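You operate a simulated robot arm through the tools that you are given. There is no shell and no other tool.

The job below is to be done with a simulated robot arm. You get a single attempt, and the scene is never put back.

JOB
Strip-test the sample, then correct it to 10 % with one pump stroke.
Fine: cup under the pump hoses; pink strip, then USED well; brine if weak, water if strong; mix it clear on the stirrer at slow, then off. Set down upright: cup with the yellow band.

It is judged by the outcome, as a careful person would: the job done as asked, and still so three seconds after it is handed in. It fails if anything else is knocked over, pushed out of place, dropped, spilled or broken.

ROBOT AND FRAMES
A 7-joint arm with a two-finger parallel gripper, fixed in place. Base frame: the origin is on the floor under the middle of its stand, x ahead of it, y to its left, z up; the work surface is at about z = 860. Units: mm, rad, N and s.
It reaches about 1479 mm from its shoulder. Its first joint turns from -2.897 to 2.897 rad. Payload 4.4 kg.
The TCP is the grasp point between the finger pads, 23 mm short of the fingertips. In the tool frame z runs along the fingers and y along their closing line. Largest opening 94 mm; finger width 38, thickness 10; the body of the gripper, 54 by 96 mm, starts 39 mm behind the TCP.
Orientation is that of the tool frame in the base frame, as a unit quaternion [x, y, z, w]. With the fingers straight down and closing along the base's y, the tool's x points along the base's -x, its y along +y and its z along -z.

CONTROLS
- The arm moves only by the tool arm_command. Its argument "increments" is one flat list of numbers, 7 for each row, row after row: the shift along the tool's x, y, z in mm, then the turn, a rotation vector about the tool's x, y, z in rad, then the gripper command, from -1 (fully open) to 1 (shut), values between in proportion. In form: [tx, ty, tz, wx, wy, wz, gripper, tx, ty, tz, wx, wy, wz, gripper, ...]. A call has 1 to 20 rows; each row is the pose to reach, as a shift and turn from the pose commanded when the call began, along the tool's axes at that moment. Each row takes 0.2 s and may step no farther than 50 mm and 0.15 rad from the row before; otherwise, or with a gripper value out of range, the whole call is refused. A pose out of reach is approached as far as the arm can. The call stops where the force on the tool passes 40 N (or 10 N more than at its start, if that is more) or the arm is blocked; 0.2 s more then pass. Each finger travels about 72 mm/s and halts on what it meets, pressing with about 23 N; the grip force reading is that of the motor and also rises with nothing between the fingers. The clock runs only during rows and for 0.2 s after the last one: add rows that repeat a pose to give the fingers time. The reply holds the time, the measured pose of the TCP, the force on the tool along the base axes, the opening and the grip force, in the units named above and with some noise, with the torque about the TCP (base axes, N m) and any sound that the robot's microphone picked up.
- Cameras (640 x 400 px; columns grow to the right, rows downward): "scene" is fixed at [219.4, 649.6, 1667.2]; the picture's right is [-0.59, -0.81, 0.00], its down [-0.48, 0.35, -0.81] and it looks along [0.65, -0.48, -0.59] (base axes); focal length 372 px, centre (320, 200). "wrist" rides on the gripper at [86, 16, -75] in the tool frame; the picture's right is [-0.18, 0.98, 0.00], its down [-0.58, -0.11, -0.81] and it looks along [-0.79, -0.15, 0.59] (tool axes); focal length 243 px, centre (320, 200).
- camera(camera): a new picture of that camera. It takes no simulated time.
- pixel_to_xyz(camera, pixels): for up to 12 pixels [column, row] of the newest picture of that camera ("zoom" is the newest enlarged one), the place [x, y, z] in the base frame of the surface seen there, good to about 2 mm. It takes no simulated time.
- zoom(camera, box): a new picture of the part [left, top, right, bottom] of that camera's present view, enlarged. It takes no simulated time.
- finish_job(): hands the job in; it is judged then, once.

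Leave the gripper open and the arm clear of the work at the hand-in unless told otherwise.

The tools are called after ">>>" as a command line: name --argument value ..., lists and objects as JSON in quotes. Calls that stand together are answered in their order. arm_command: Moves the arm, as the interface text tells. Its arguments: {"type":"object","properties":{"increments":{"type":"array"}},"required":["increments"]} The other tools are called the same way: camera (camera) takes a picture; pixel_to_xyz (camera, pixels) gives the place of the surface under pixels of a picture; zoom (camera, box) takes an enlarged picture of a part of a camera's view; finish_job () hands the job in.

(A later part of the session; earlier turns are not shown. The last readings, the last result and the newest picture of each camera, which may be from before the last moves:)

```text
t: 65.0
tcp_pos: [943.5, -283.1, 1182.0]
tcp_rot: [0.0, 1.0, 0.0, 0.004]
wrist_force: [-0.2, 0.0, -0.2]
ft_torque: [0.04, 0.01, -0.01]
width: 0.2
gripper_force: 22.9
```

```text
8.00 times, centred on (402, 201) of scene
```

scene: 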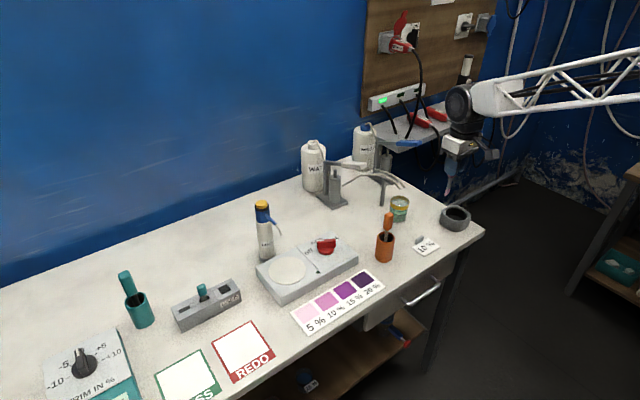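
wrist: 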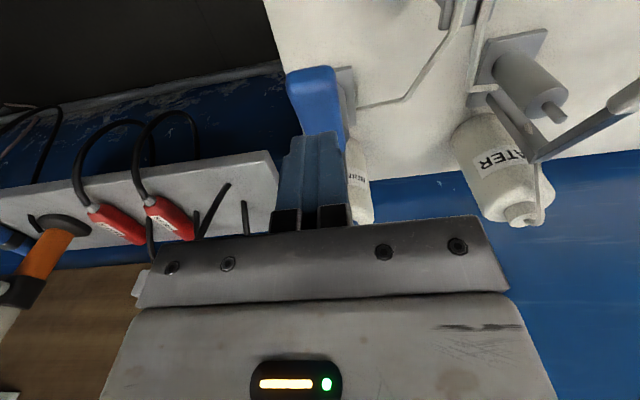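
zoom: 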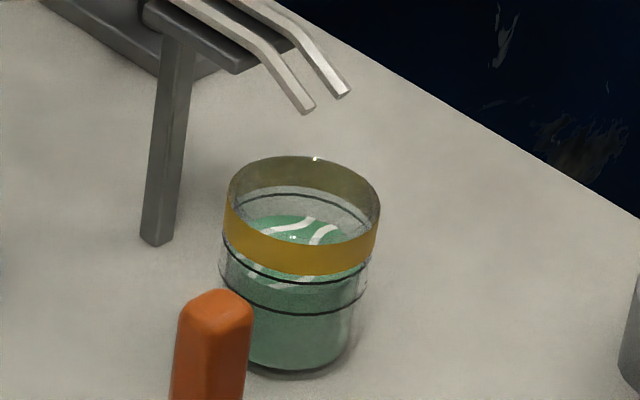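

The lever sprang back up, and the cup now shows pale streaks where the brine isn't mixed in yet. I'll back off to in front of the cup, open the gripper and tilt about 35° to take the cup from the front without touching the hoses.

>>> arm_command --increments '[42, 10, 0, 0, 0, 0, 1, 84, 30, 5, 0, 0, 0, 0.5, 126, 52, 10, 0, 0, 0, 0, 168, 76, 16, 0, 0, 0, -0.5, 208, 102, 24, 0, 0, 0, -1, 243, 129, 32, 0, 0, 0, -1, 243, 129, 32, 0, -0.125, 0, -1, 243, 129, 32, 0, -0.25, 0, -1, 243, 129, 32, 0, -0.375, 0, -1, 243, 129, 32, 0, -0.5, 0, -1, 243, 129, 32, 0, -0.61, 0, -1, 243, 129, 32, 0, -0.61, 0, -1]'

>>> camera --camera "wrist"

>>> zoom --camera "wrist" --box '[240, 0, 420, 140]'

```text
t: 67.7
tcp_pos: [700.2, -154.9, 1148.8]
tcp_rot: [0.0, 0.952, 0.001, 0.306]
wrist_force: [-0.8, 0.9, 0.4]
ft_torque: [-0.02, 0.02, 0.0]
width: 94.2
gripper_force: 0.0
```

```text
taken
```

wrist: 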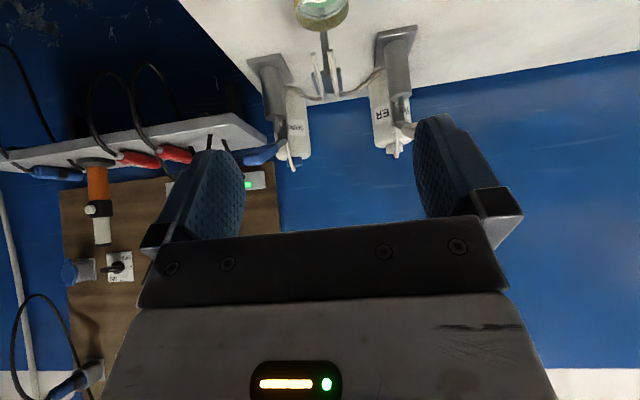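

```text
2.86 times, centred on (330, 70) of wrist
```

zoom: 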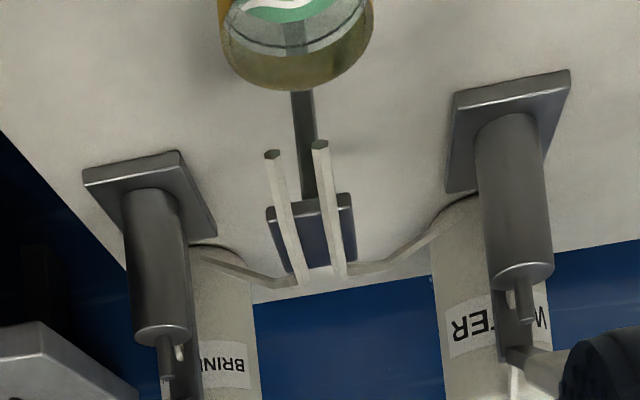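

The hoses and the cup are in view. I'll measure the cup's present position with the scene camera.

>>> zoom --camera "scene" --box '[380, 176, 424, 226]'

>>> pixel_to_xyz --camera "zoom" --pixels '[[303, 245], [303, 260], [240, 235], [365, 235], [303, 160], [280, 165], [330, 165], [235, 215], [375, 210], [303, 310], [303, 360], [250, 178]]'

>>> zoom --camera "scene" --box '[395, 220, 455, 270]'

>>> pixel_to_xyz --camera "zoom" --pixels '[[270, 165], [290, 150], [265, 185], [300, 170], [360, 220], [250, 235], [330, 290], [430, 200]]'

```text
8.00 times, centred on (402, 201) of scene
```

zoom: 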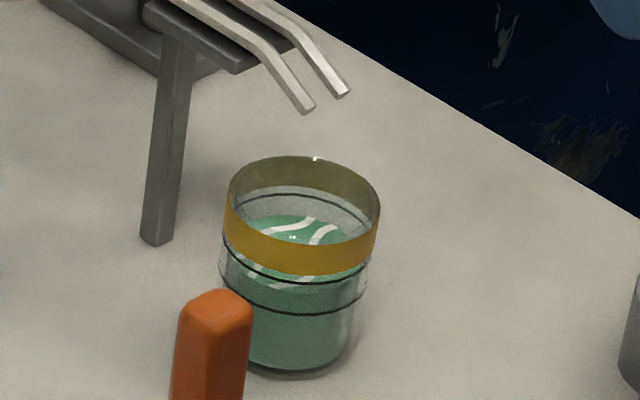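

```text
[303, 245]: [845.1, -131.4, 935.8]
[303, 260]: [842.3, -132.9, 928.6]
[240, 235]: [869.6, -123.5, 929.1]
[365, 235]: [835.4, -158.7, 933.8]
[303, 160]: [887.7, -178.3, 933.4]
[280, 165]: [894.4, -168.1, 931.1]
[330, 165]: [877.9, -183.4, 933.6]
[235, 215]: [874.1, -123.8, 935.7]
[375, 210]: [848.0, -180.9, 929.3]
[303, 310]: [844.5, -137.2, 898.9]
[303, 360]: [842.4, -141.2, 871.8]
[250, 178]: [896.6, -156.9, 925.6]
```

```text
8.00 times, centred on (425, 245) of scene
```

zoom: 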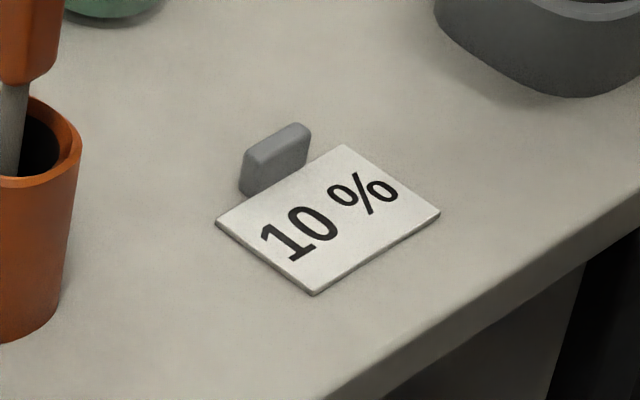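

```text
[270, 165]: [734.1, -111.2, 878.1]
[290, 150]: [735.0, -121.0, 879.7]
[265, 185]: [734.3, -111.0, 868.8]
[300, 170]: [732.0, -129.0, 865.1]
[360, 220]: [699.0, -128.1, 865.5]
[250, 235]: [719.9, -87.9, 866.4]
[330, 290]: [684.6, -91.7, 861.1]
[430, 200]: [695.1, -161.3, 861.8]
```

The cup centre is at (866, -155) with a rim radius of about 31 mm. The small block behind the 10 % card tops out at z ≈ 882, which the wrist camera will clear. I'll move to the pre-grasp pose, 130 mm back along the approach line.

>>> arm_command --increments '[2.5, 0, 41, 0, 0, 0, -1, 5, 0, 82, 0, 0, 0, -1, 7.5, 0, 123, 0, 0, 0, -1, 10.2, 0, 163.8, 0, 0, 0, -1, 10.2, 0, 163.8, 0, 0, 0, -1]'

>>> camera --camera "wrist"

>>> zoom --camera "scene" --box '[370, 130, 470, 250]'

```text
t: 68.8
tcp_pos: [786.5, -155.2, 1009.9]
tcp_rot: [0.001, 0.952, -0.001, 0.305]
wrist_force: [0.1, -0.6, 0.2]
ft_torque: [-0.05, -0.02, 0.0]
width: 94.1
gripper_force: 0.0
```

```text
taken
```

wrist: 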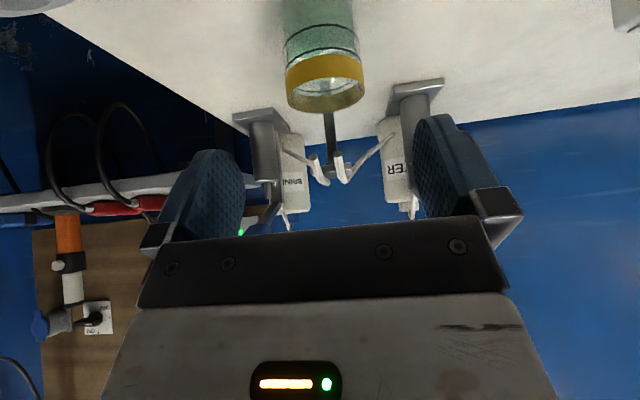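

```text
3.33 times, centred on (420, 190) of scene
```

zoom: 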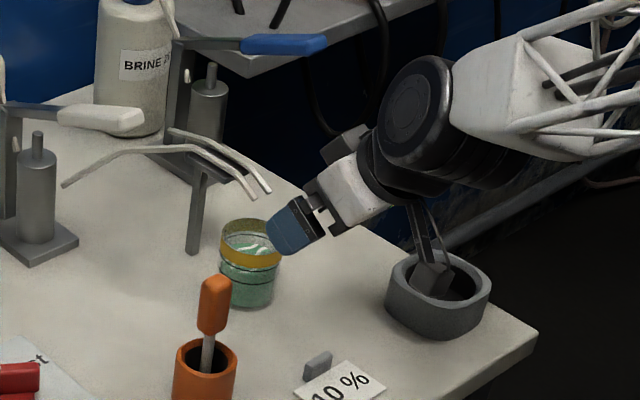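

I'll check where the grey ring is relative to the hand's path.

>>> pixel_to_xyz --camera "zoom" --pixels '[[395, 290], [440, 320], [485, 285], [400, 265], [480, 262], [440, 335], [310, 370], [215, 300], [210, 350]]'

>>> zoom --camera "wrist" --box '[240, 0, 420, 140]'

>>> pixel_to_xyz --camera "wrist" --pixels '[[288, 75], [362, 75], [325, 65], [290, 95], [360, 92], [312, 160], [338, 160], [325, 105]]'

```text
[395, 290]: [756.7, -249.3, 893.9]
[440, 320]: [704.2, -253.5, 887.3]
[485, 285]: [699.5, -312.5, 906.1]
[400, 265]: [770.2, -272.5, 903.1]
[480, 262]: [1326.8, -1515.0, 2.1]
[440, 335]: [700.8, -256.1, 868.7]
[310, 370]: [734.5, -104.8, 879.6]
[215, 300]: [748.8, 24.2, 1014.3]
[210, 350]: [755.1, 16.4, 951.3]
```

```text
2.86 times, centred on (330, 70) of wrist
```

zoom: 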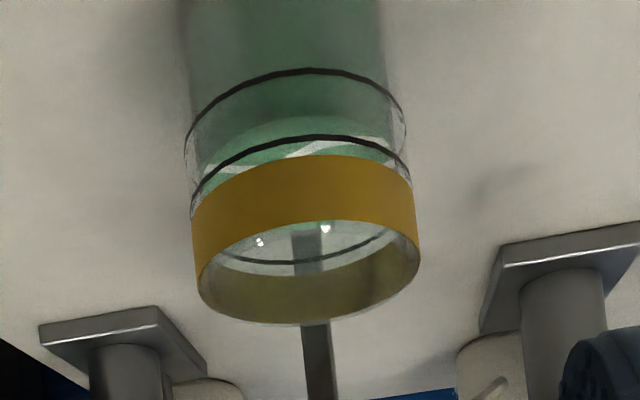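

```text
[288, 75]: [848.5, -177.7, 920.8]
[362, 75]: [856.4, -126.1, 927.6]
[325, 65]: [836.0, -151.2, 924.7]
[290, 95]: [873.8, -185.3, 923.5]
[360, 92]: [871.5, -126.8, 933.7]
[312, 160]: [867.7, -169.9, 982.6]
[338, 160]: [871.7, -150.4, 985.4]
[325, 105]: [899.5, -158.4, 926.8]
```

The ring is well clear, at y below -250. The wrist view confirms the cup centre is near (867, -155). I'll advance 90 mm along the approach line.

>>> arm_command --increments '[0, 0, 30, 0, 0, 0, -1, 0, 0, 60, 0, 0, 0, -1, 0, 0, 90, 0, 0, 0, -1, 0, 0, 90, 0, 0, 0, -1]'

>>> camera --camera "wrist"

>>> zoom --camera "scene" --box '[370, 140, 470, 250]'

```text
t: 69.8
tcp_pos: [839.8, -154.6, 935.5]
tcp_rot: [0.0, 0.953, -0.001, 0.304]
wrist_force: [-0.5, -0.1, 0.0]
ft_torque: [0.02, -0.02, 0.02]
width: 94.2
gripper_force: 0.1
```

```text
taken
```

wrist: 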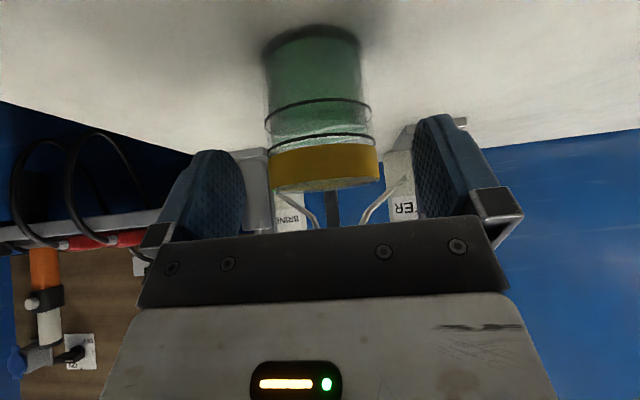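

```text
3.64 times, centred on (420, 195) of scene
```

zoom: 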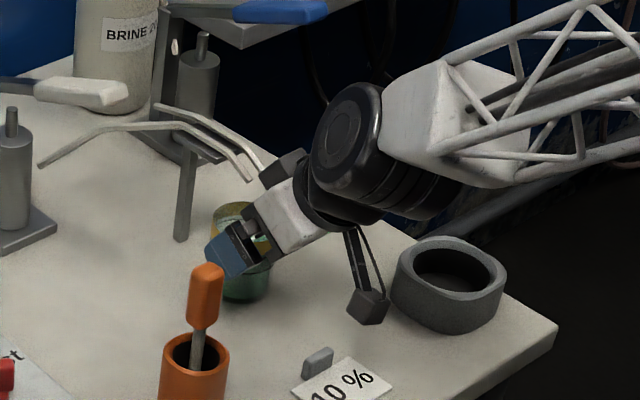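

There's a boxy part on the upper side of the hand that looks close to the hose ends. I'll measure it before going further.

>>> zoom --camera "scene" --box '[420, 165, 470, 215]'

>>> zoom --camera "scene" --box '[410, 165, 470, 225]'

>>> pixel_to_xyz --camera "scene" --pixels '[[441, 185], [446, 183], [444, 191], [450, 187], [430, 181], [432, 188], [436, 186], [425, 190], [440, 205], [455, 195]]'

```text
8.00 times, centred on (445, 190) of scene
```

zoom: 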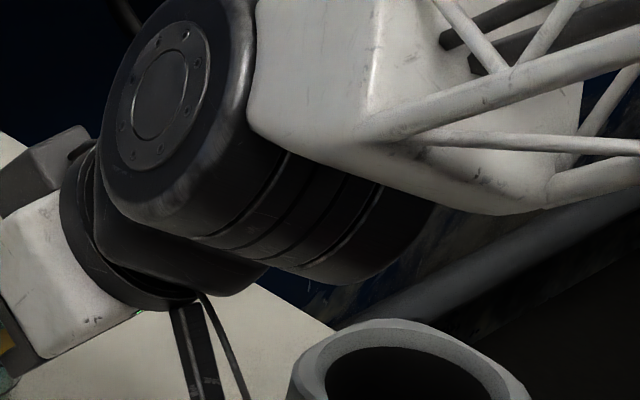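

```text
6.67 times, centred on (440, 195) of scene
```

zoom: 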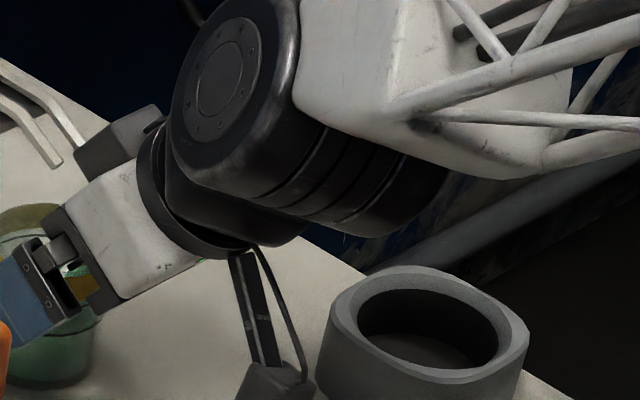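

```text
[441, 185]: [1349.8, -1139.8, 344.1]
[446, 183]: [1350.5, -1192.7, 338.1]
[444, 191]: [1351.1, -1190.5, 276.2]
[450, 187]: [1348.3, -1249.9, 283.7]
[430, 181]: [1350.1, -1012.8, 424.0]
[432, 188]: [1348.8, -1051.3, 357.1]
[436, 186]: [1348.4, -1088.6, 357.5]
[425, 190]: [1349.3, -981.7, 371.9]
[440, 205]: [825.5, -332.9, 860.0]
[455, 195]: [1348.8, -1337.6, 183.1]
```

I'll measure the same parts using the latest zoomed picture.

>>> pixel_to_xyz --camera "zoom" --pixels '[[120, 135], [85, 158], [150, 110], [80, 170], [75, 140], [50, 160], [60, 120], [100, 205], [65, 215], [130, 220], [165, 120], [270, 385]]'

```text
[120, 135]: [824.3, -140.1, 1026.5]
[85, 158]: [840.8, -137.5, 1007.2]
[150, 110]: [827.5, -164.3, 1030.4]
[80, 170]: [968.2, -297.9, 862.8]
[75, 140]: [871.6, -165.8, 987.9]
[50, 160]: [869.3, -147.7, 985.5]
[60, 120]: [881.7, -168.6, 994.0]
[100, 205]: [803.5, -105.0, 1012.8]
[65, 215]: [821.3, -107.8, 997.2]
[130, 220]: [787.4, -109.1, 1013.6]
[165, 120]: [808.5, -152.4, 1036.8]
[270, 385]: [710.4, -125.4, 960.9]
```

The boxy part sits about 45 mm above the tool axis, so at 35° it would pass too close to the hose ends. I'll tilt further to 40° and stop a little shorter, at TCP (856, -155, 911). That leaves clearance to both the hoses and the rim.

>>> arm_command --increments '[0, 0, 0, 0, -0.08, 0, -1, 0.3, 0, 10, 0, -0.08, 0, -1, 0.6, 0, 20, 0, -0.08, 0, -1, 1, 0, 29, 0, -0.08, 0, -1, 1, 0, 29, 0, -0.08, 0, -1]'

>>> zoom --camera "wrist" --box '[180, 40, 480, 240]'

>>> zoom --camera "scene" --box '[380, 165, 460, 245]'

>>> pixel_to_xyz --camera "zoom" --pixels '[[200, 100], [250, 100], [300, 90], [270, 130], [150, 60], [170, 70], [200, 65]]'

```text
t: 71.0
tcp_pos: [856.2, -153.0, 909.9]
tcp_rot: [0.0, 0.94, 0.0, 0.342]
wrist_force: [-0.7, 0.8, -0.2]
ft_torque: [-0.01, -0.02, 0.01]
width: 94.1
gripper_force: 0.0
```

```text
2.00 times, centred on (330, 140) of wrist
```

zoom: 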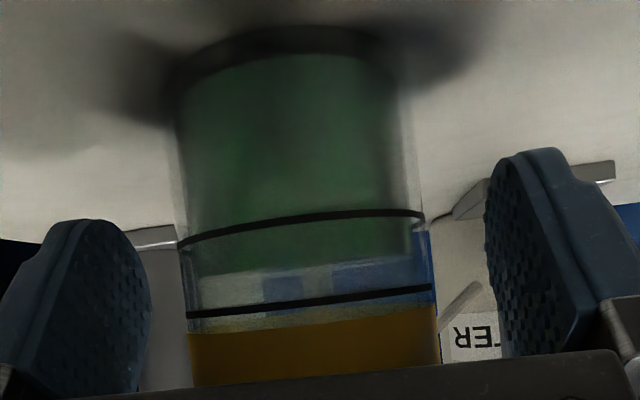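

```text
5.00 times, centred on (420, 205) of scene
```

zoom: 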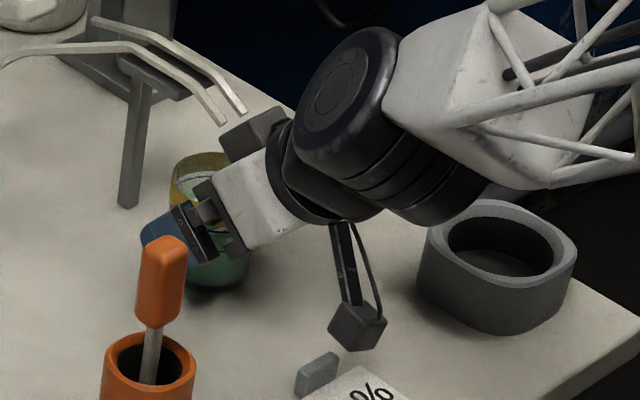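

```text
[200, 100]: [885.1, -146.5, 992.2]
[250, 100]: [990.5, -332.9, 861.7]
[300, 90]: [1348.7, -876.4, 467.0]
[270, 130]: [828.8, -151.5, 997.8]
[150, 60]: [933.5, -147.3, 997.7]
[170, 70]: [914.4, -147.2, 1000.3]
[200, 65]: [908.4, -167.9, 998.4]
```

The cup is between the fingers, and the hand clears the hose ends and the camera clears the table. I'll close gently on the cup.

>>> arm_command --increments '[0, 0, 0, 0, 0, 0, -0.7, 0, 0, 0, 0, 0, 0, -0.5, 0, 0, 0, 0, 0, 0, -0.35, 0, 0, 0, 0, 0, 0, -0.2, 0, 0, 0, 0, 0, 0, 0, 0, 0, 0, 0, 0, 0, 0, 0, 0, 0, 0, 0, 0, 0]'

>>> zoom --camera "wrist" --box '[180, 40, 480, 240]'

```text
t: 72.7
tcp_pos: [856.1, -154.1, 910.6]
tcp_rot: [0.001, 0.94, 0.0, 0.342]
wrist_force: [0.5, 0.8, 0.9]
ft_torque: [0.12, 0.0, 0.0]
width: 61.8
gripper_force: 23.0
```

```text
2.00 times, centred on (330, 140) of wrist
```

zoom: 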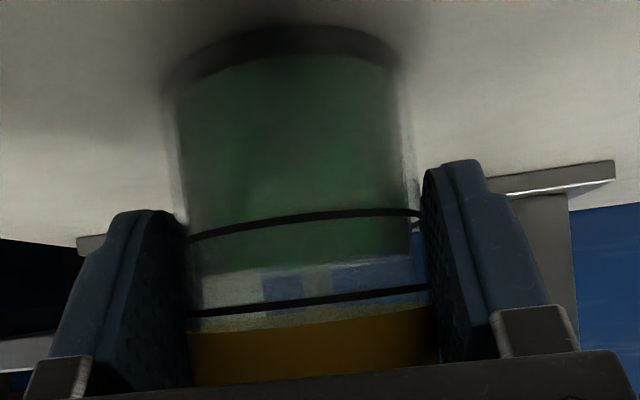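

The cup is held at 61.8 mm with 23 N. I'll lift it 5 mm and then draw it straight back toward the robot by 70 mm, out from under the hoses.

>>> arm_command --increments '[-1.6, 0, -1.9, 0, 0, 0, 0, -3.2, 0, -3.8, 0, 0, 0, 0, -3.2, 0, -3.8, 0, 0, 0, 0, 4.4, 0, -10.2, 0, 0, 0, 0, 12, 0, -16.6, 0, 0, 0, 0, 24.4, 0, -26.9, 0, 0, 0, 0, 38.2, 0, -38.5, 0, 0, 0, 0, 50.4, 0, -48.8, 0, 0, 0, 0, 50.4, 0, -48.8, 0, 0, 0, 0]'

>>> zoom --camera "scene" --box '[370, 150, 470, 250]'

>>> zoom --camera "wrist" --box '[180, 0, 480, 240]'

```text
t: 74.7
tcp_pos: [785.7, -153.6, 916.3]
tcp_rot: [0.0, 0.94, 0.0, 0.342]
wrist_force: [-0.9, -0.4, -2.5]
ft_torque: [0.01, 0.02, 0.03]
width: 61.6
gripper_force: 23.3
```

```text
4.00 times, centred on (420, 200) of scene
```

zoom: 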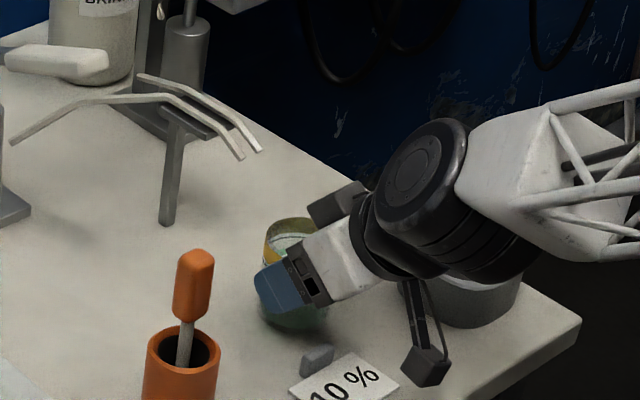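

```text
1.67 times, centred on (330, 120) of wrist
```

zoom: 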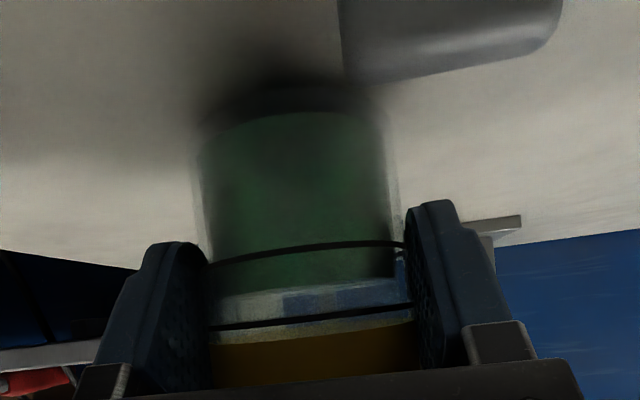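

The cup is up, weighing about 2.5 N, upright, and clear of the hoses. I'll lift it straight up by 195 mm so it passes over the orange tool.

>>> arm_command --increments '[-9.6, 0, -11.5, 0, 0, 0, 0, -25.7, 0, -30.6, 0, 0, 0, 0, -45, 0, -53.6, 0, 0, 0, 0, -64.3, 0, -76.6, 0, 0, 0, 0, -83.6, 0, -99.6, 0, 0, 0, 0, -102.9, 0, -122.6, 0, 0, 0, 0, -117.4, 0, -139.8, 0, 0, 0, 0, -125.4, 0, -149.4, 0, 0, 0, 0, -125.4, 0, -149.4, 0, 0, 0, 0]'

>>> camera --camera "scene"

>>> zoom --camera "scene" --box '[230, 180, 370, 310]'

>>> pixel_to_xyz --camera "zoom" --pixels '[[213, 165], [230, 200], [232, 210], [145, 120], [165, 275], [215, 265], [270, 275], [165, 300], [270, 300], [300, 255], [340, 230], [400, 205]]'

```text
t: 76.7
tcp_pos: [786.7, -155.1, 1111.2]
tcp_rot: [0.0, 0.939, 0.0, 0.343]
wrist_force: [0.3, 0.2, -1.8]
ft_torque: [0.02, 0.02, 0.03]
width: 61.5
gripper_force: 23.2
```

```text
taken
```

scene: 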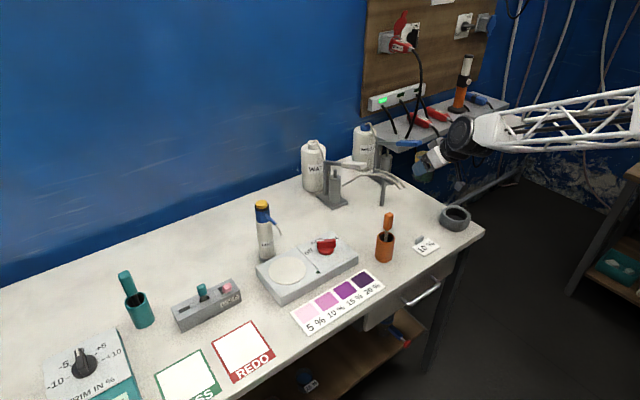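

```text
3.08 times, centred on (300, 245) of scene
```

zoom: 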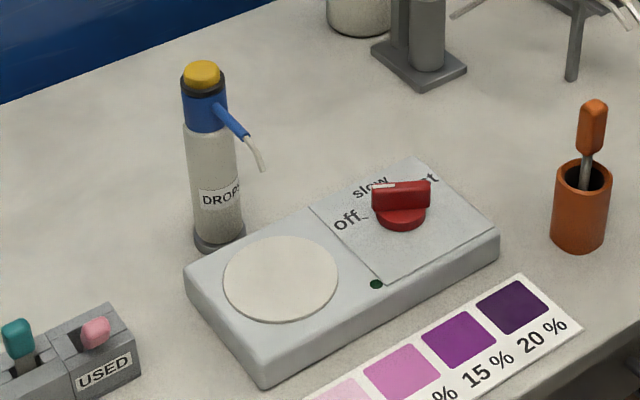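

```text
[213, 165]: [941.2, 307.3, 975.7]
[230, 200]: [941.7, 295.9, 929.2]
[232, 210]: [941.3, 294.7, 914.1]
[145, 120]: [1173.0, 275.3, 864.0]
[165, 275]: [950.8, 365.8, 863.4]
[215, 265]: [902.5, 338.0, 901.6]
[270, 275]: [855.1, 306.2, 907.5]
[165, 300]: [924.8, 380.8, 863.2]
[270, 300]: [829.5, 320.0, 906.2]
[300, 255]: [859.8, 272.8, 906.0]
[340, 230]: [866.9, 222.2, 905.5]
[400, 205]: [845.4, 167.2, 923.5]
```

Now I'll measure the stirrer plate edges, the dropper spout and the knob in this zoom.

>>> pixel_to_xyz --camera "zoom" --pixels '[[226, 280], [335, 275], [285, 239], [275, 319], [262, 165], [247, 137], [225, 112], [200, 72], [376, 190], [428, 190], [400, 215], [400, 183]]'

>>> zoom --camera "scene" --box '[295, 225, 345, 275]'

>>> pixel_to_xyz --camera "zoom" --pixels '[[250, 110], [270, 100], [300, 110], [340, 105], [270, 130], [350, 130], [310, 160], [200, 190], [215, 90], [210, 160], [340, 85], [330, 270]]'

```text
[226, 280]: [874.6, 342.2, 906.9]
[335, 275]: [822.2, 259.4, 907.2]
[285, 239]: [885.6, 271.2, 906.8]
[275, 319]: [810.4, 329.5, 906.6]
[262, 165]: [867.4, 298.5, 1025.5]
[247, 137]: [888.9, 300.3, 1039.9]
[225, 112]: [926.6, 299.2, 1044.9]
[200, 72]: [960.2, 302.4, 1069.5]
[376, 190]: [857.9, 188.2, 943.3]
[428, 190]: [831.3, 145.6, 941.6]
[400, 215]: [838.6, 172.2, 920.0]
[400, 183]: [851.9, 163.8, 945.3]
```

```text
8.00 times, centred on (320, 250) of scene
```

zoom: 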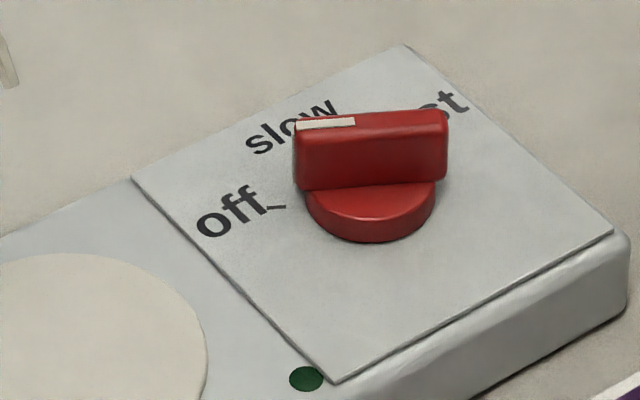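

```text
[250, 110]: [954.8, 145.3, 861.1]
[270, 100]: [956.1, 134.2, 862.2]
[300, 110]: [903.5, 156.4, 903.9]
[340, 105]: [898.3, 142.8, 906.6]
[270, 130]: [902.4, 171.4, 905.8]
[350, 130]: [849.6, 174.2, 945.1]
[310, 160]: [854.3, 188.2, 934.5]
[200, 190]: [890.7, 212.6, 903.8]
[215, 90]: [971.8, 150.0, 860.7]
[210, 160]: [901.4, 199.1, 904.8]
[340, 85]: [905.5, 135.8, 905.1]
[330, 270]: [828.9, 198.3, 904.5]
```

Two facts matter here. The plate centre is (848, 300) at z = 907, and the dropper's spout hangs over the plate with its tip near (867, 298, 1025). So I'll bring the cup in low from the front, under the spout. First I'll move sideways at height to y ≈ 300.

>>> arm_command --increments '[1, 12, -1, 0, 0, 0, 0, 2, 36, -2, 0, 0, 0, 0, 3, 64, -3, 0, 0, 0, 0, 4, 92, -3.5, 0, 0, 0, 0, 5, 120, -4, 0, 0, 0, 0, 6, 148, -5, 0, 0, 0, 0, 7, 176, -6, 0, 0, 0, 0, 8, 204, -7, 0, 0, 0, 0, 9, 232, -7.5, 0, 0, 0, 0, 10, 260, -8.5, 0, 0, 0, 0, 11, 288, -9, 0, 0, 0, 0, 12, 316, -10, 0, 0, 0, 0, 13, 344, -11, 0, 0, 0, 0, 14, 372, -12, 0, 0, 0, 0, 14.3, 400, -12, 0, 0, 0, 0, 14.3, 424, -12, 0, 0, 0, 0, 14.3, 442, -12, 0, 0, 0, 0, 14.3, 452, -12, 0, 0, 0, 0, 14.3, 455.5, -12, 0, 0, 0, 0, 14.3, 455.5, -12, 0, 0, 0, 0]'

>>> camera --camera "scene"

>>> camera --camera "wrist"

```text
t: 80.8
tcp_pos: [766.2, 302.1, 1110.3]
tcp_rot: [0.0, 0.94, 0.001, 0.342]
wrist_force: [-0.6, 0.5, -2.3]
ft_torque: [-0.03, 0.03, -0.02]
width: 61.8
gripper_force: 22.6
```

```text
taken
```

scene: 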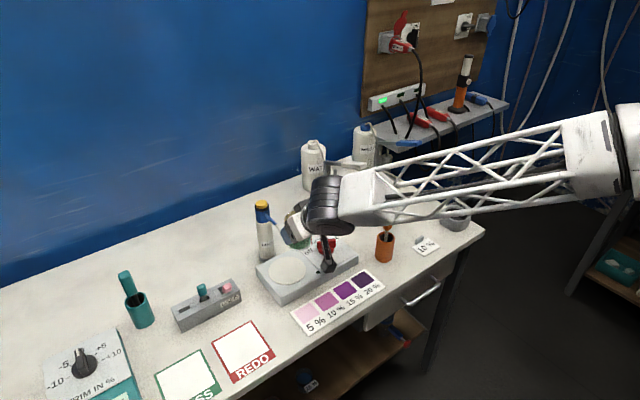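

```text
taken
```

wrist: 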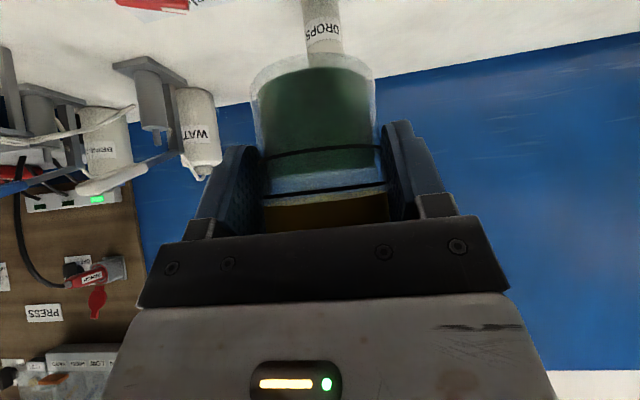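

The cup is upright in front of the plate and about 55 mm short of the spout. I'll lower it until its base is about 12 mm above the plate level.

>>> arm_command --increments '[7.7, 0, 9.2, 0, 0, 0, 0, 23.8, -0.5, 28.3, 0, 0, 0, 0, 39.9, -1, 47.5, 0, 0, 0, 0, 55.9, -1, 66.6, 0, 0, 0, 0, 72, -1, 85.8, 0, 0, 0, 0, 84, -1, 100, 0, 0, 0, 0, 91.3, -1, 108.8, 0, 0, 0, 0, 91.3, -1, 108.8, 0, 0, 0, 0]'

>>> zoom --camera "scene" --box '[230, 180, 370, 310]'

>>> camera --camera "wrist"

```text
t: 82.7
tcp_pos: [766.8, 301.2, 968.0]
tcp_rot: [0.0, 0.94, 0.0, 0.342]
wrist_force: [0.0, 0.0, -2.1]
ft_torque: [0.0, 0.03, 0.02]
width: 61.5
gripper_force: 22.8
```

```text
3.08 times, centred on (300, 245) of scene
```

zoom: 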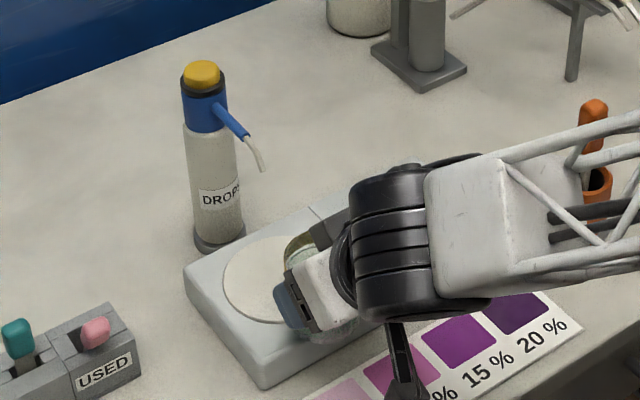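

```text
taken
```

wrist: 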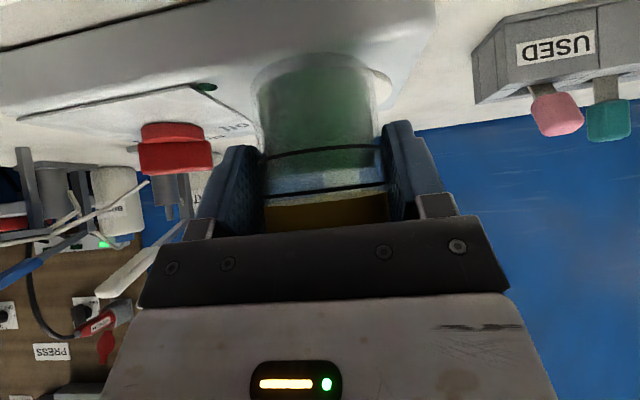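

The way under the spout is clear: the rim is at z ≈ 993 and the spout tip at about 1018. I'll slide forward 71 mm to bring the cup over the plate centre.

>>> arm_command --increments '[-7.7, 0, 6.4, 0, 0, 0, 0, -19.2, 0, 16.1, 0, 0, 0, 0, -30.6, 0, 25.7, 0, 0, 0, 0, -42.1, -0.5, 35.4, 0, 0, 0, 0, -50.6, -0.5, 42.4, 0, 0, 0, 0, -54.4, -0.5, 45.7, 0, 0, 0, 0, -54.4, -0.5, 45.7, 0, 0, 0, 0]'

>>> zoom --camera "scene" --box '[230, 180, 370, 310]'

>>> pixel_to_xyz --camera "zoom" --pixels '[[265, 170], [262, 165], [250, 220], [290, 230], [270, 200], [300, 200], [280, 260], [310, 240]]'

>>> camera --camera "wrist"

```text
t: 84.2
tcp_pos: [838.2, 299.2, 966.7]
tcp_rot: [0.0, 0.94, 0.0, 0.342]
wrist_force: [0.0, 0.0, -1.3]
ft_torque: [0.02, -0.02, -0.01]
width: 61.6
gripper_force: 23.0
```

```text
3.08 times, centred on (300, 245) of scene
```

zoom: 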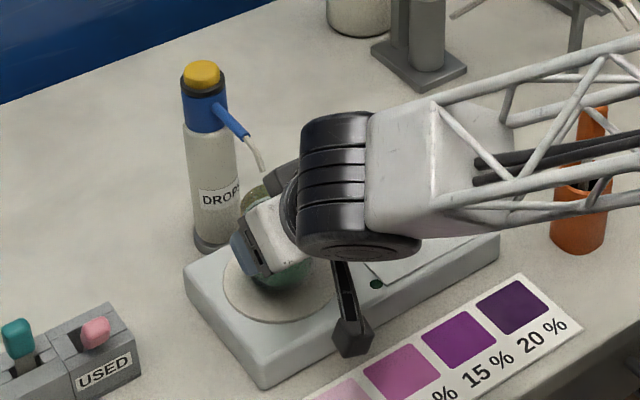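

```text
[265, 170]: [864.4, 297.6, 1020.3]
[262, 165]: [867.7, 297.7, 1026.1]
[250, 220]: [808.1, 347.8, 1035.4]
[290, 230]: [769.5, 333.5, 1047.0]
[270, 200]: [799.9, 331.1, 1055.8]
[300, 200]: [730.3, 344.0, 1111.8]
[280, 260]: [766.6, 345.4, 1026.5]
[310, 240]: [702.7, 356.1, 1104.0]
```

```text
taken
```

wrist: 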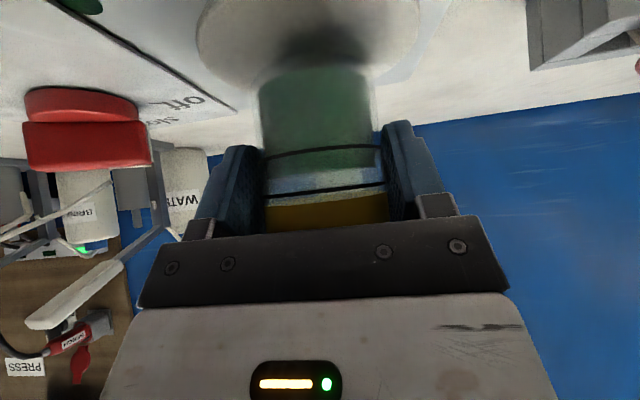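

The cup axis is at about (848, 299), over the plate centre, and its base is about 11 mm above the plate. I'll lower slowly until it touches.

>>> arm_command --increments '[1.9, 0, 2.3, 0, 0, 0, 0, 3.9, 0, 4.6, 0, 0, 0, 0, 5.1, 0, 6.1, 0, 0, 0, 0, 5.8, 0, 6.9, 0, 0, 0, 0, 5.8, 0, 6.9, 0, 0, 0, 0]'

>>> zoom --camera "wrist" --box '[180, 0, 480, 220]'

```text
t: 85.5
tcp_pos: [837.9, 299.9, 958.0]
tcp_rot: [0.0, 0.939, 0.0, 0.343]
wrist_force: [0.9, -0.1, -2.1]
ft_torque: [0.02, 0.01, -0.01]
width: 61.7
gripper_force: 22.9
```

```text
1.82 times, centred on (330, 110) of wrist
```

zoom: 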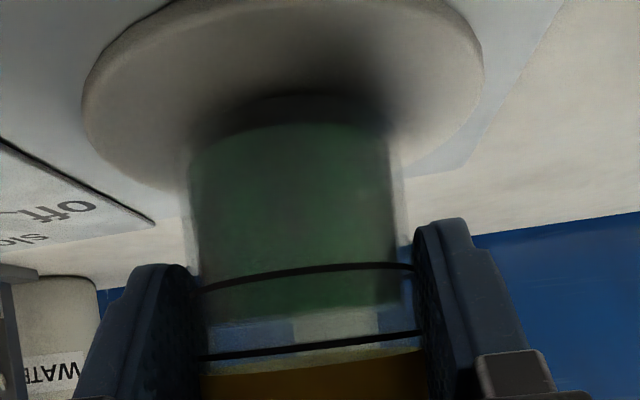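

It isn't touching yet, since the full weight still shows. I'll go down a little more in 1 mm steps.

>>> arm_command --increments '[0.64, 0, 0.77, 0, 0, 0, 0, 1.29, 0, 1.53, 0, 0, 0, 0, 1.29, 0, 1.53, 0, 0, 0, 0]'

```text
t: 86.2
tcp_pos: [837.3, 299.8, 958.0]
tcp_rot: [0.0, 0.939, 0.001, 0.343]
wrist_force: [0.1, -0.6, -2.0]
ft_torque: [-0.02, 0.03, -0.01]
width: 61.7
gripper_force: 22.7
```

There's still no contact. I'll go down another 2 mm.

>>> arm_command --increments '[0.64, 0, 0.77, 0, 0, 0, 0, 1.29, 0, 1.53, 0, 0, 0, 0, 1.29, 0, 1.53, 0, 0, 0, 0]'

```text
t: 87.0
tcp_pos: [838.1, 299.9, 955.6]
tcp_rot: [0.0, 0.939, 0.0, 0.343]
wrist_force: [0.3, -0.1, -2.2]
ft_torque: [-0.01, 0.02, 0.0]
width: 61.6
gripper_force: 22.7
```

The weight still shows, so I'll keep lowering in 1 mm steps until the force changes.

>>> arm_command --increments '[0.64, 0, 0.77, 0, 0, 0, 0, 1.29, 0, 1.53, 0, 0, 0, 0, 1.29, 0, 1.53, 0, 0, 0, 0]'

>>> zoom --camera "wrist" --box '[180, 0, 480, 220]'

```text
t: 87.8
tcp_pos: [837.3, 298.9, 956.2]
tcp_rot: [0.0, 0.939, 0.0, 0.344]
wrist_force: [0.6, -0.5, 10.1]
ft_torque: [-0.21, 0.1, 0.02]
width: 61.5
gripper_force: 23.1
```

```text
1.82 times, centred on (330, 110) of wrist
```

zoom: 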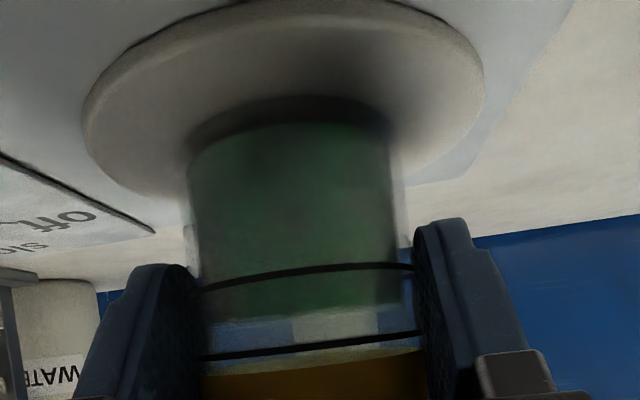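

The cup touches the plate now with about 12 N of push. I'll ease off about 1 mm and then open the fingers.

>>> arm_command --increments '[-0.6, 0, -0.7, 0, 0, 0, 0, -0.6, 0, -0.7, 0, 0, 0, -0.3, -0.6, 0, -0.7, 0, 0, 0, -0.5, -0.6, 0, -0.7, 0, 0, 0, -0.8, -0.6, 0, -0.7, 0, 0, 0, -1, -0.6, 0, -0.7, 0, 0, 0, -1]'

>>> zoom --camera "wrist" --box '[180, 0, 480, 220]'

```text
t: 89.2
tcp_pos: [837.5, 299.9, 955.5]
tcp_rot: [0.0, 0.94, 0.0, 0.342]
wrist_force: [0.0, -0.1, -0.2]
ft_torque: [0.01, -0.01, 0.04]
width: 94.2
gripper_force: 0.0
```

```text
1.82 times, centred on (330, 110) of wrist
```

zoom: 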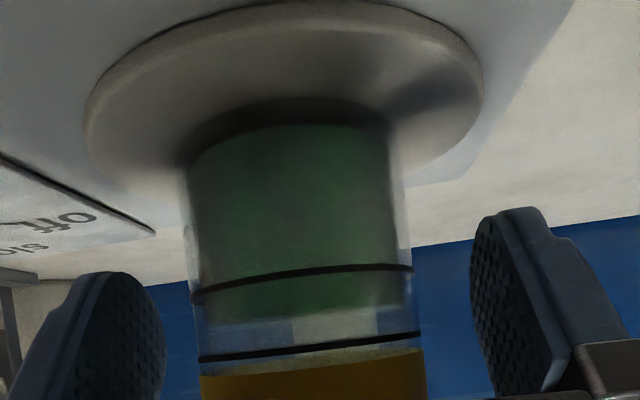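

The cup stands on the plate and the fingers are fully open. I'll back out along the tool axis, up and away from the cup.

>>> arm_command --increments '[0, 0, -15, 0, 0, 0, -1, 0, 0, -40, 0, 0, 0, -1, 0, 0, -75, 0, 0, 0, -1, 0, 0, -115, 0, 0, 0, -1, 0, 0, -155, 0, 0, 0, -1, 0, 0, -155, 0, 0, 0, -1]'

>>> camera --camera "scene"

>>> zoom --camera "wrist" --box '[200, 0, 440, 180]'

```text
t: 90.7
tcp_pos: [737.1, 299.6, 1073.3]
tcp_rot: [0.0, 0.94, 0.0, 0.342]
wrist_force: [0.6, 0.3, 0.2]
ft_torque: [0.02, -0.04, 0.0]
width: 94.2
gripper_force: 0.0
```

```text
taken
```

scene: 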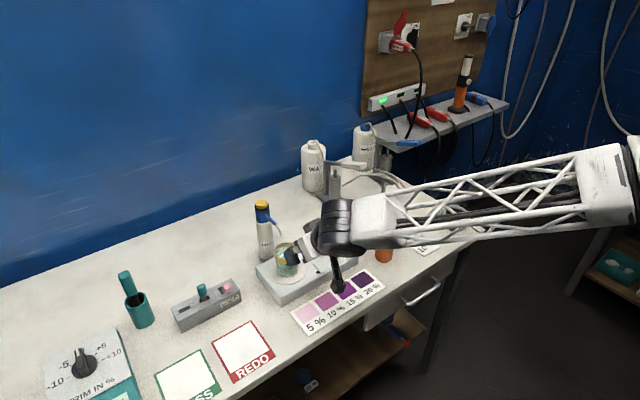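

```text
2.22 times, centred on (320, 90) of wrist
```

zoom: 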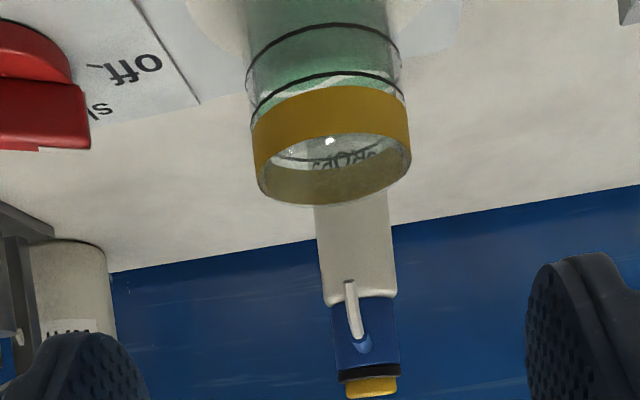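

The cup stands upright on the plate under the spout without touching it. I'll rise, turn the hand vertical again, and move to view the red knob from above.

>>> arm_command --increments '[-19.3, 0, -23, 0, 0, 0, -1, -38.6, 0, -46, 0, 0, 0, -1, -38.6, -25, -46, 0, 0.14, 0, -1, -38.6, -55, -46, 0, 0.28, 0, -1, -38.6, -85, -46, 0, 0.42, 0, -1, -38.6, -115, -46, 0, 0.56, 0, -1, -38.6, -135, -46, 0, 0.699, 0, -1, -38.6, -135, -46, 0, 0.699, 0, -1]'

>>> camera --camera "wrist"

>>> zoom --camera "wrist" --box '[240, 0, 440, 150]'

```text
t: 92.5
tcp_pos: [737.3, 163.8, 1131.5]
tcp_rot: [0.0, 1.0, 0.001, -0.002]
wrist_force: [0.1, -0.3, 0.3]
ft_torque: [-0.04, -0.01, 0.0]
width: 94.0
gripper_force: 0.0
```

```text
taken
```

wrist: 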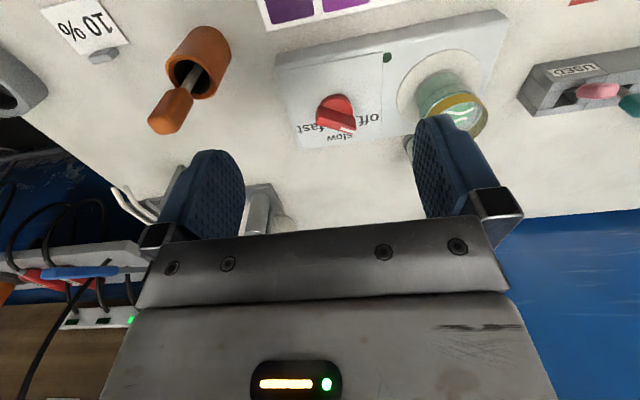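

```text
2.67 times, centred on (340, 75) of wrist
```

zoom: 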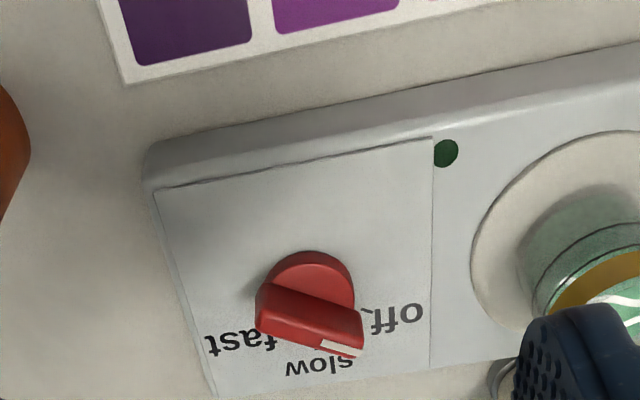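

I'll measure the knob's bar ends, its base, and the tick and label positions in this zoom.

>>> pixel_to_xyz --camera "zoom" --pixels '[[262, 300], [360, 335], [335, 350], [310, 320], [310, 260], [370, 313], [398, 318], [320, 367], [240, 345], [258, 330], [340, 342], [350, 310]]'

>>> zoom --camera "wrist" --box '[295, 80, 395, 150]'

>>> pixel_to_xyz --camera "zoom" --pixels '[[160, 115], [320, 130], [420, 165], [400, 190], [405, 220], [340, 215], [250, 190], [165, 165], [400, 130], [445, 120], [330, 250], [300, 105]]'

```text
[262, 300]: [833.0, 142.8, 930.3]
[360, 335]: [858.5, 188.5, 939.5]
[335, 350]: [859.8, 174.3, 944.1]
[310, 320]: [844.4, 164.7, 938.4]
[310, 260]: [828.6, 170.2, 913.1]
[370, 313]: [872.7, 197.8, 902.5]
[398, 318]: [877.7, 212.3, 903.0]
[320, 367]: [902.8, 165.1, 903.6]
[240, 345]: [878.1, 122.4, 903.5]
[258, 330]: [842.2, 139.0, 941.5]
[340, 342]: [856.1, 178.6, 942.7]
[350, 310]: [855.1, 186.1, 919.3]
```

```text
5.71 times, centred on (345, 115) of wrist
```

zoom: 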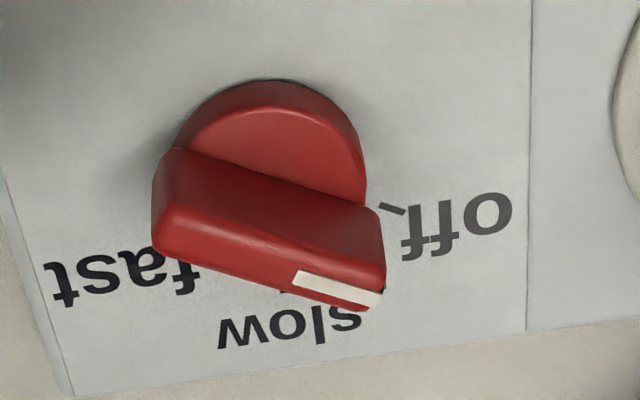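

```text
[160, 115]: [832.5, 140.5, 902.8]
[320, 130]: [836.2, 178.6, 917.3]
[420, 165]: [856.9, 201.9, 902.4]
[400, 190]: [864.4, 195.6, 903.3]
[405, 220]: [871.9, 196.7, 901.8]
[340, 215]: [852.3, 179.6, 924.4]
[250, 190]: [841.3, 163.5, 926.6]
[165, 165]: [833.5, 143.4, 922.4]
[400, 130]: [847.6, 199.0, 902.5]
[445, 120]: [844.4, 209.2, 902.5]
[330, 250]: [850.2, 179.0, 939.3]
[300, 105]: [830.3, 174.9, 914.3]
```

The knob centre is at about (844.7, 166.5). Its bar points at about 58° (off), "slow" is straight along +x (0°) and "fast" is near -55°. I'll move above the knob while turning the hand so the fingers straddle the bar.

>>> arm_command --increments '[-15, 0.4, 10, 0, 0, -0.14, -0.5, -30, 0.8, 20, 0, 0, -0.28, 0, -45, 1.2, 35, 0, 0, -0.42, 0.04, -60, 1.6, 50, 0, 0, -0.56, 0.04, -75, 2, 65, 0, 0, -0.7, 0.04, -90, 2.4, 80, 0, 0, -0.84, 0.04, -107.4, 2.7, 95, 0, 0, -0.98, 0.04, -107.4, 2.7, 101.5, 0, 0, -1.02, 0.04, -107.4, 2.7, 101.5, 0, 0, -1.02, 0.04]'

>>> camera --camera "wrist"

>>> zoom --camera "scene" --box '[230, 160, 390, 310]'

```text
t: 94.5
tcp_pos: [845.3, 166.6, 1031.2]
tcp_rot: [-0.488, 0.873, 0.001, -0.002]
wrist_force: [-0.3, -0.1, 0.6]
ft_torque: [0.0, 0.01, 0.0]
width: 45.0
gripper_force: 0.1
```

```text
taken
```

wrist: 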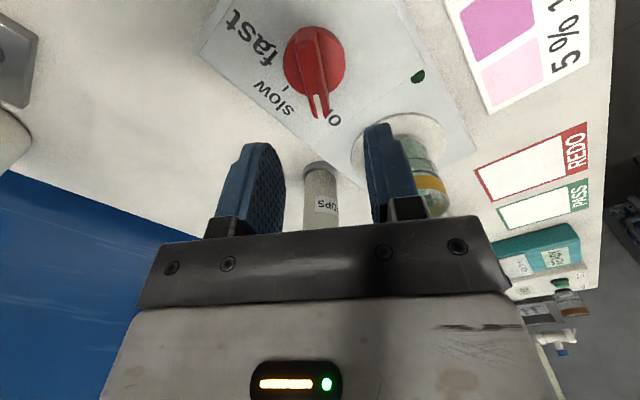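

```text
2.67 times, centred on (310, 235) of scene
```

zoom: 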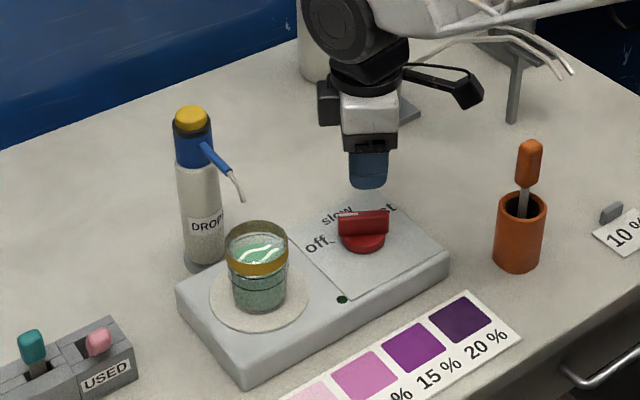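

The bar appears lined up between the fingers. I'll zoom in to check the angle and centring.

>>> zoom --camera "wrist" --box '[220, 0, 420, 150]'

>>> pixel_to_xyz --camera "zoom" --pixels '[[290, 80], [320, 80], [302, 310], [350, 305], [290, 200], [340, 200], [320, 250], [210, 240], [370, 320], [300, 150], [245, 160], [395, 160]]'

```text
2.67 times, centred on (320, 75) of wrist
```

zoom: 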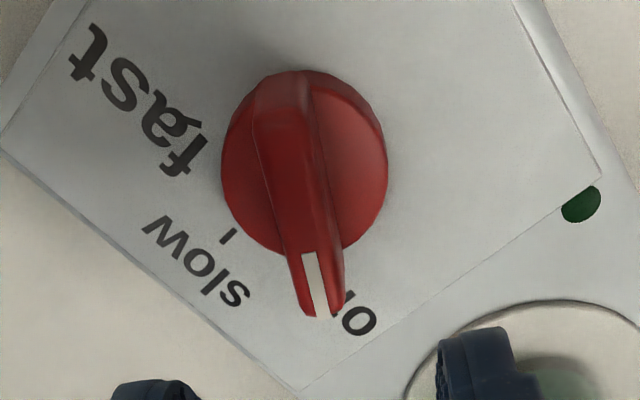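

```text
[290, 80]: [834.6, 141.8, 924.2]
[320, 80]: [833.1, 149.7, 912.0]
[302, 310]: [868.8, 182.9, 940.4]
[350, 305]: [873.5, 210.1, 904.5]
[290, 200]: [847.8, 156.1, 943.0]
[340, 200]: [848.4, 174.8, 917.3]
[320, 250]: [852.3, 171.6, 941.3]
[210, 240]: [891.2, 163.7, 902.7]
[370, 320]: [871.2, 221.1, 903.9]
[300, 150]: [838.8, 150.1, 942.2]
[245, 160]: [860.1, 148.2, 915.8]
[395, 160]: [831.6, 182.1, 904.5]
```

The bar's centre line seems to be about 5 mm off my assumed centre. I'll measure the round base edges to get the true axis.

>>> pixel_to_xyz --camera "zoom" --pixels '[[226, 165], [384, 165], [240, 120], [372, 120], [300, 75], [235, 200], [375, 205], [255, 230], [355, 235], [313, 250], [301, 200], [288, 120]]'

```text
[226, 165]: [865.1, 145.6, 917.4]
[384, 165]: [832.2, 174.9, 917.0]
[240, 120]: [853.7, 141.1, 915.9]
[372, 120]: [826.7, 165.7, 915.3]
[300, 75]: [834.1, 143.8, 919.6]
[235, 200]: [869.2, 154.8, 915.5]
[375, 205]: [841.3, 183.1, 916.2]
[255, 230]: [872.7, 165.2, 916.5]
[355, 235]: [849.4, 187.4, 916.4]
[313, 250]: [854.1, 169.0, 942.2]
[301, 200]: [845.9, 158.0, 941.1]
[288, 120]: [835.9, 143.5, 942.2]
```

The base centre is at about (849, 163) and the bar is at about 54.5°. I'll shift about 5 mm sideways, correct the yaw by 4°, and go down to just above the bar.

>>> arm_command --increments '[1.1, -5, 0, 0, 0, 0.065, 0.04, 1.1, -5, 25, 0, 0, 0.065, 0.04, 1.1, -5, 50, 0, 0, 0.065, 0.04, 1.1, -5, 57, 0, 0, 0.065, 0.04, 1.1, -5, 57, 0, 0, 0.065, 0.04]'

>>> zoom --camera "wrist" --box '[200, 40, 440, 220]'

```text
t: 95.7
tcp_pos: [849.1, 163.7, 973.7]
tcp_rot: [-0.459, 0.888, -0.001, 0.0]
wrist_force: [0.4, -0.1, -0.5]
ft_torque: [-0.03, 0.01, 0.01]
width: 45.2
gripper_force: 0.0
```

```text
2.22 times, centred on (320, 130) of wrist
```

zoom: 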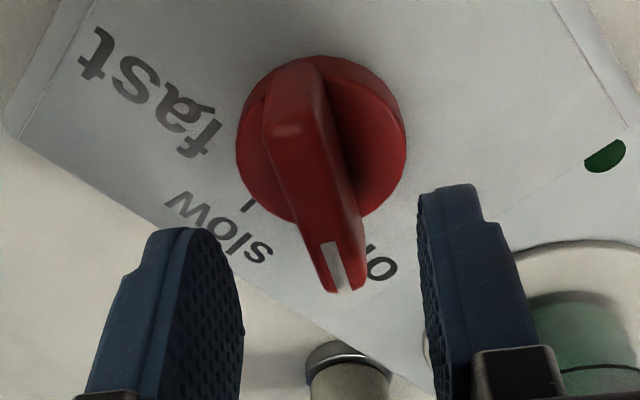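

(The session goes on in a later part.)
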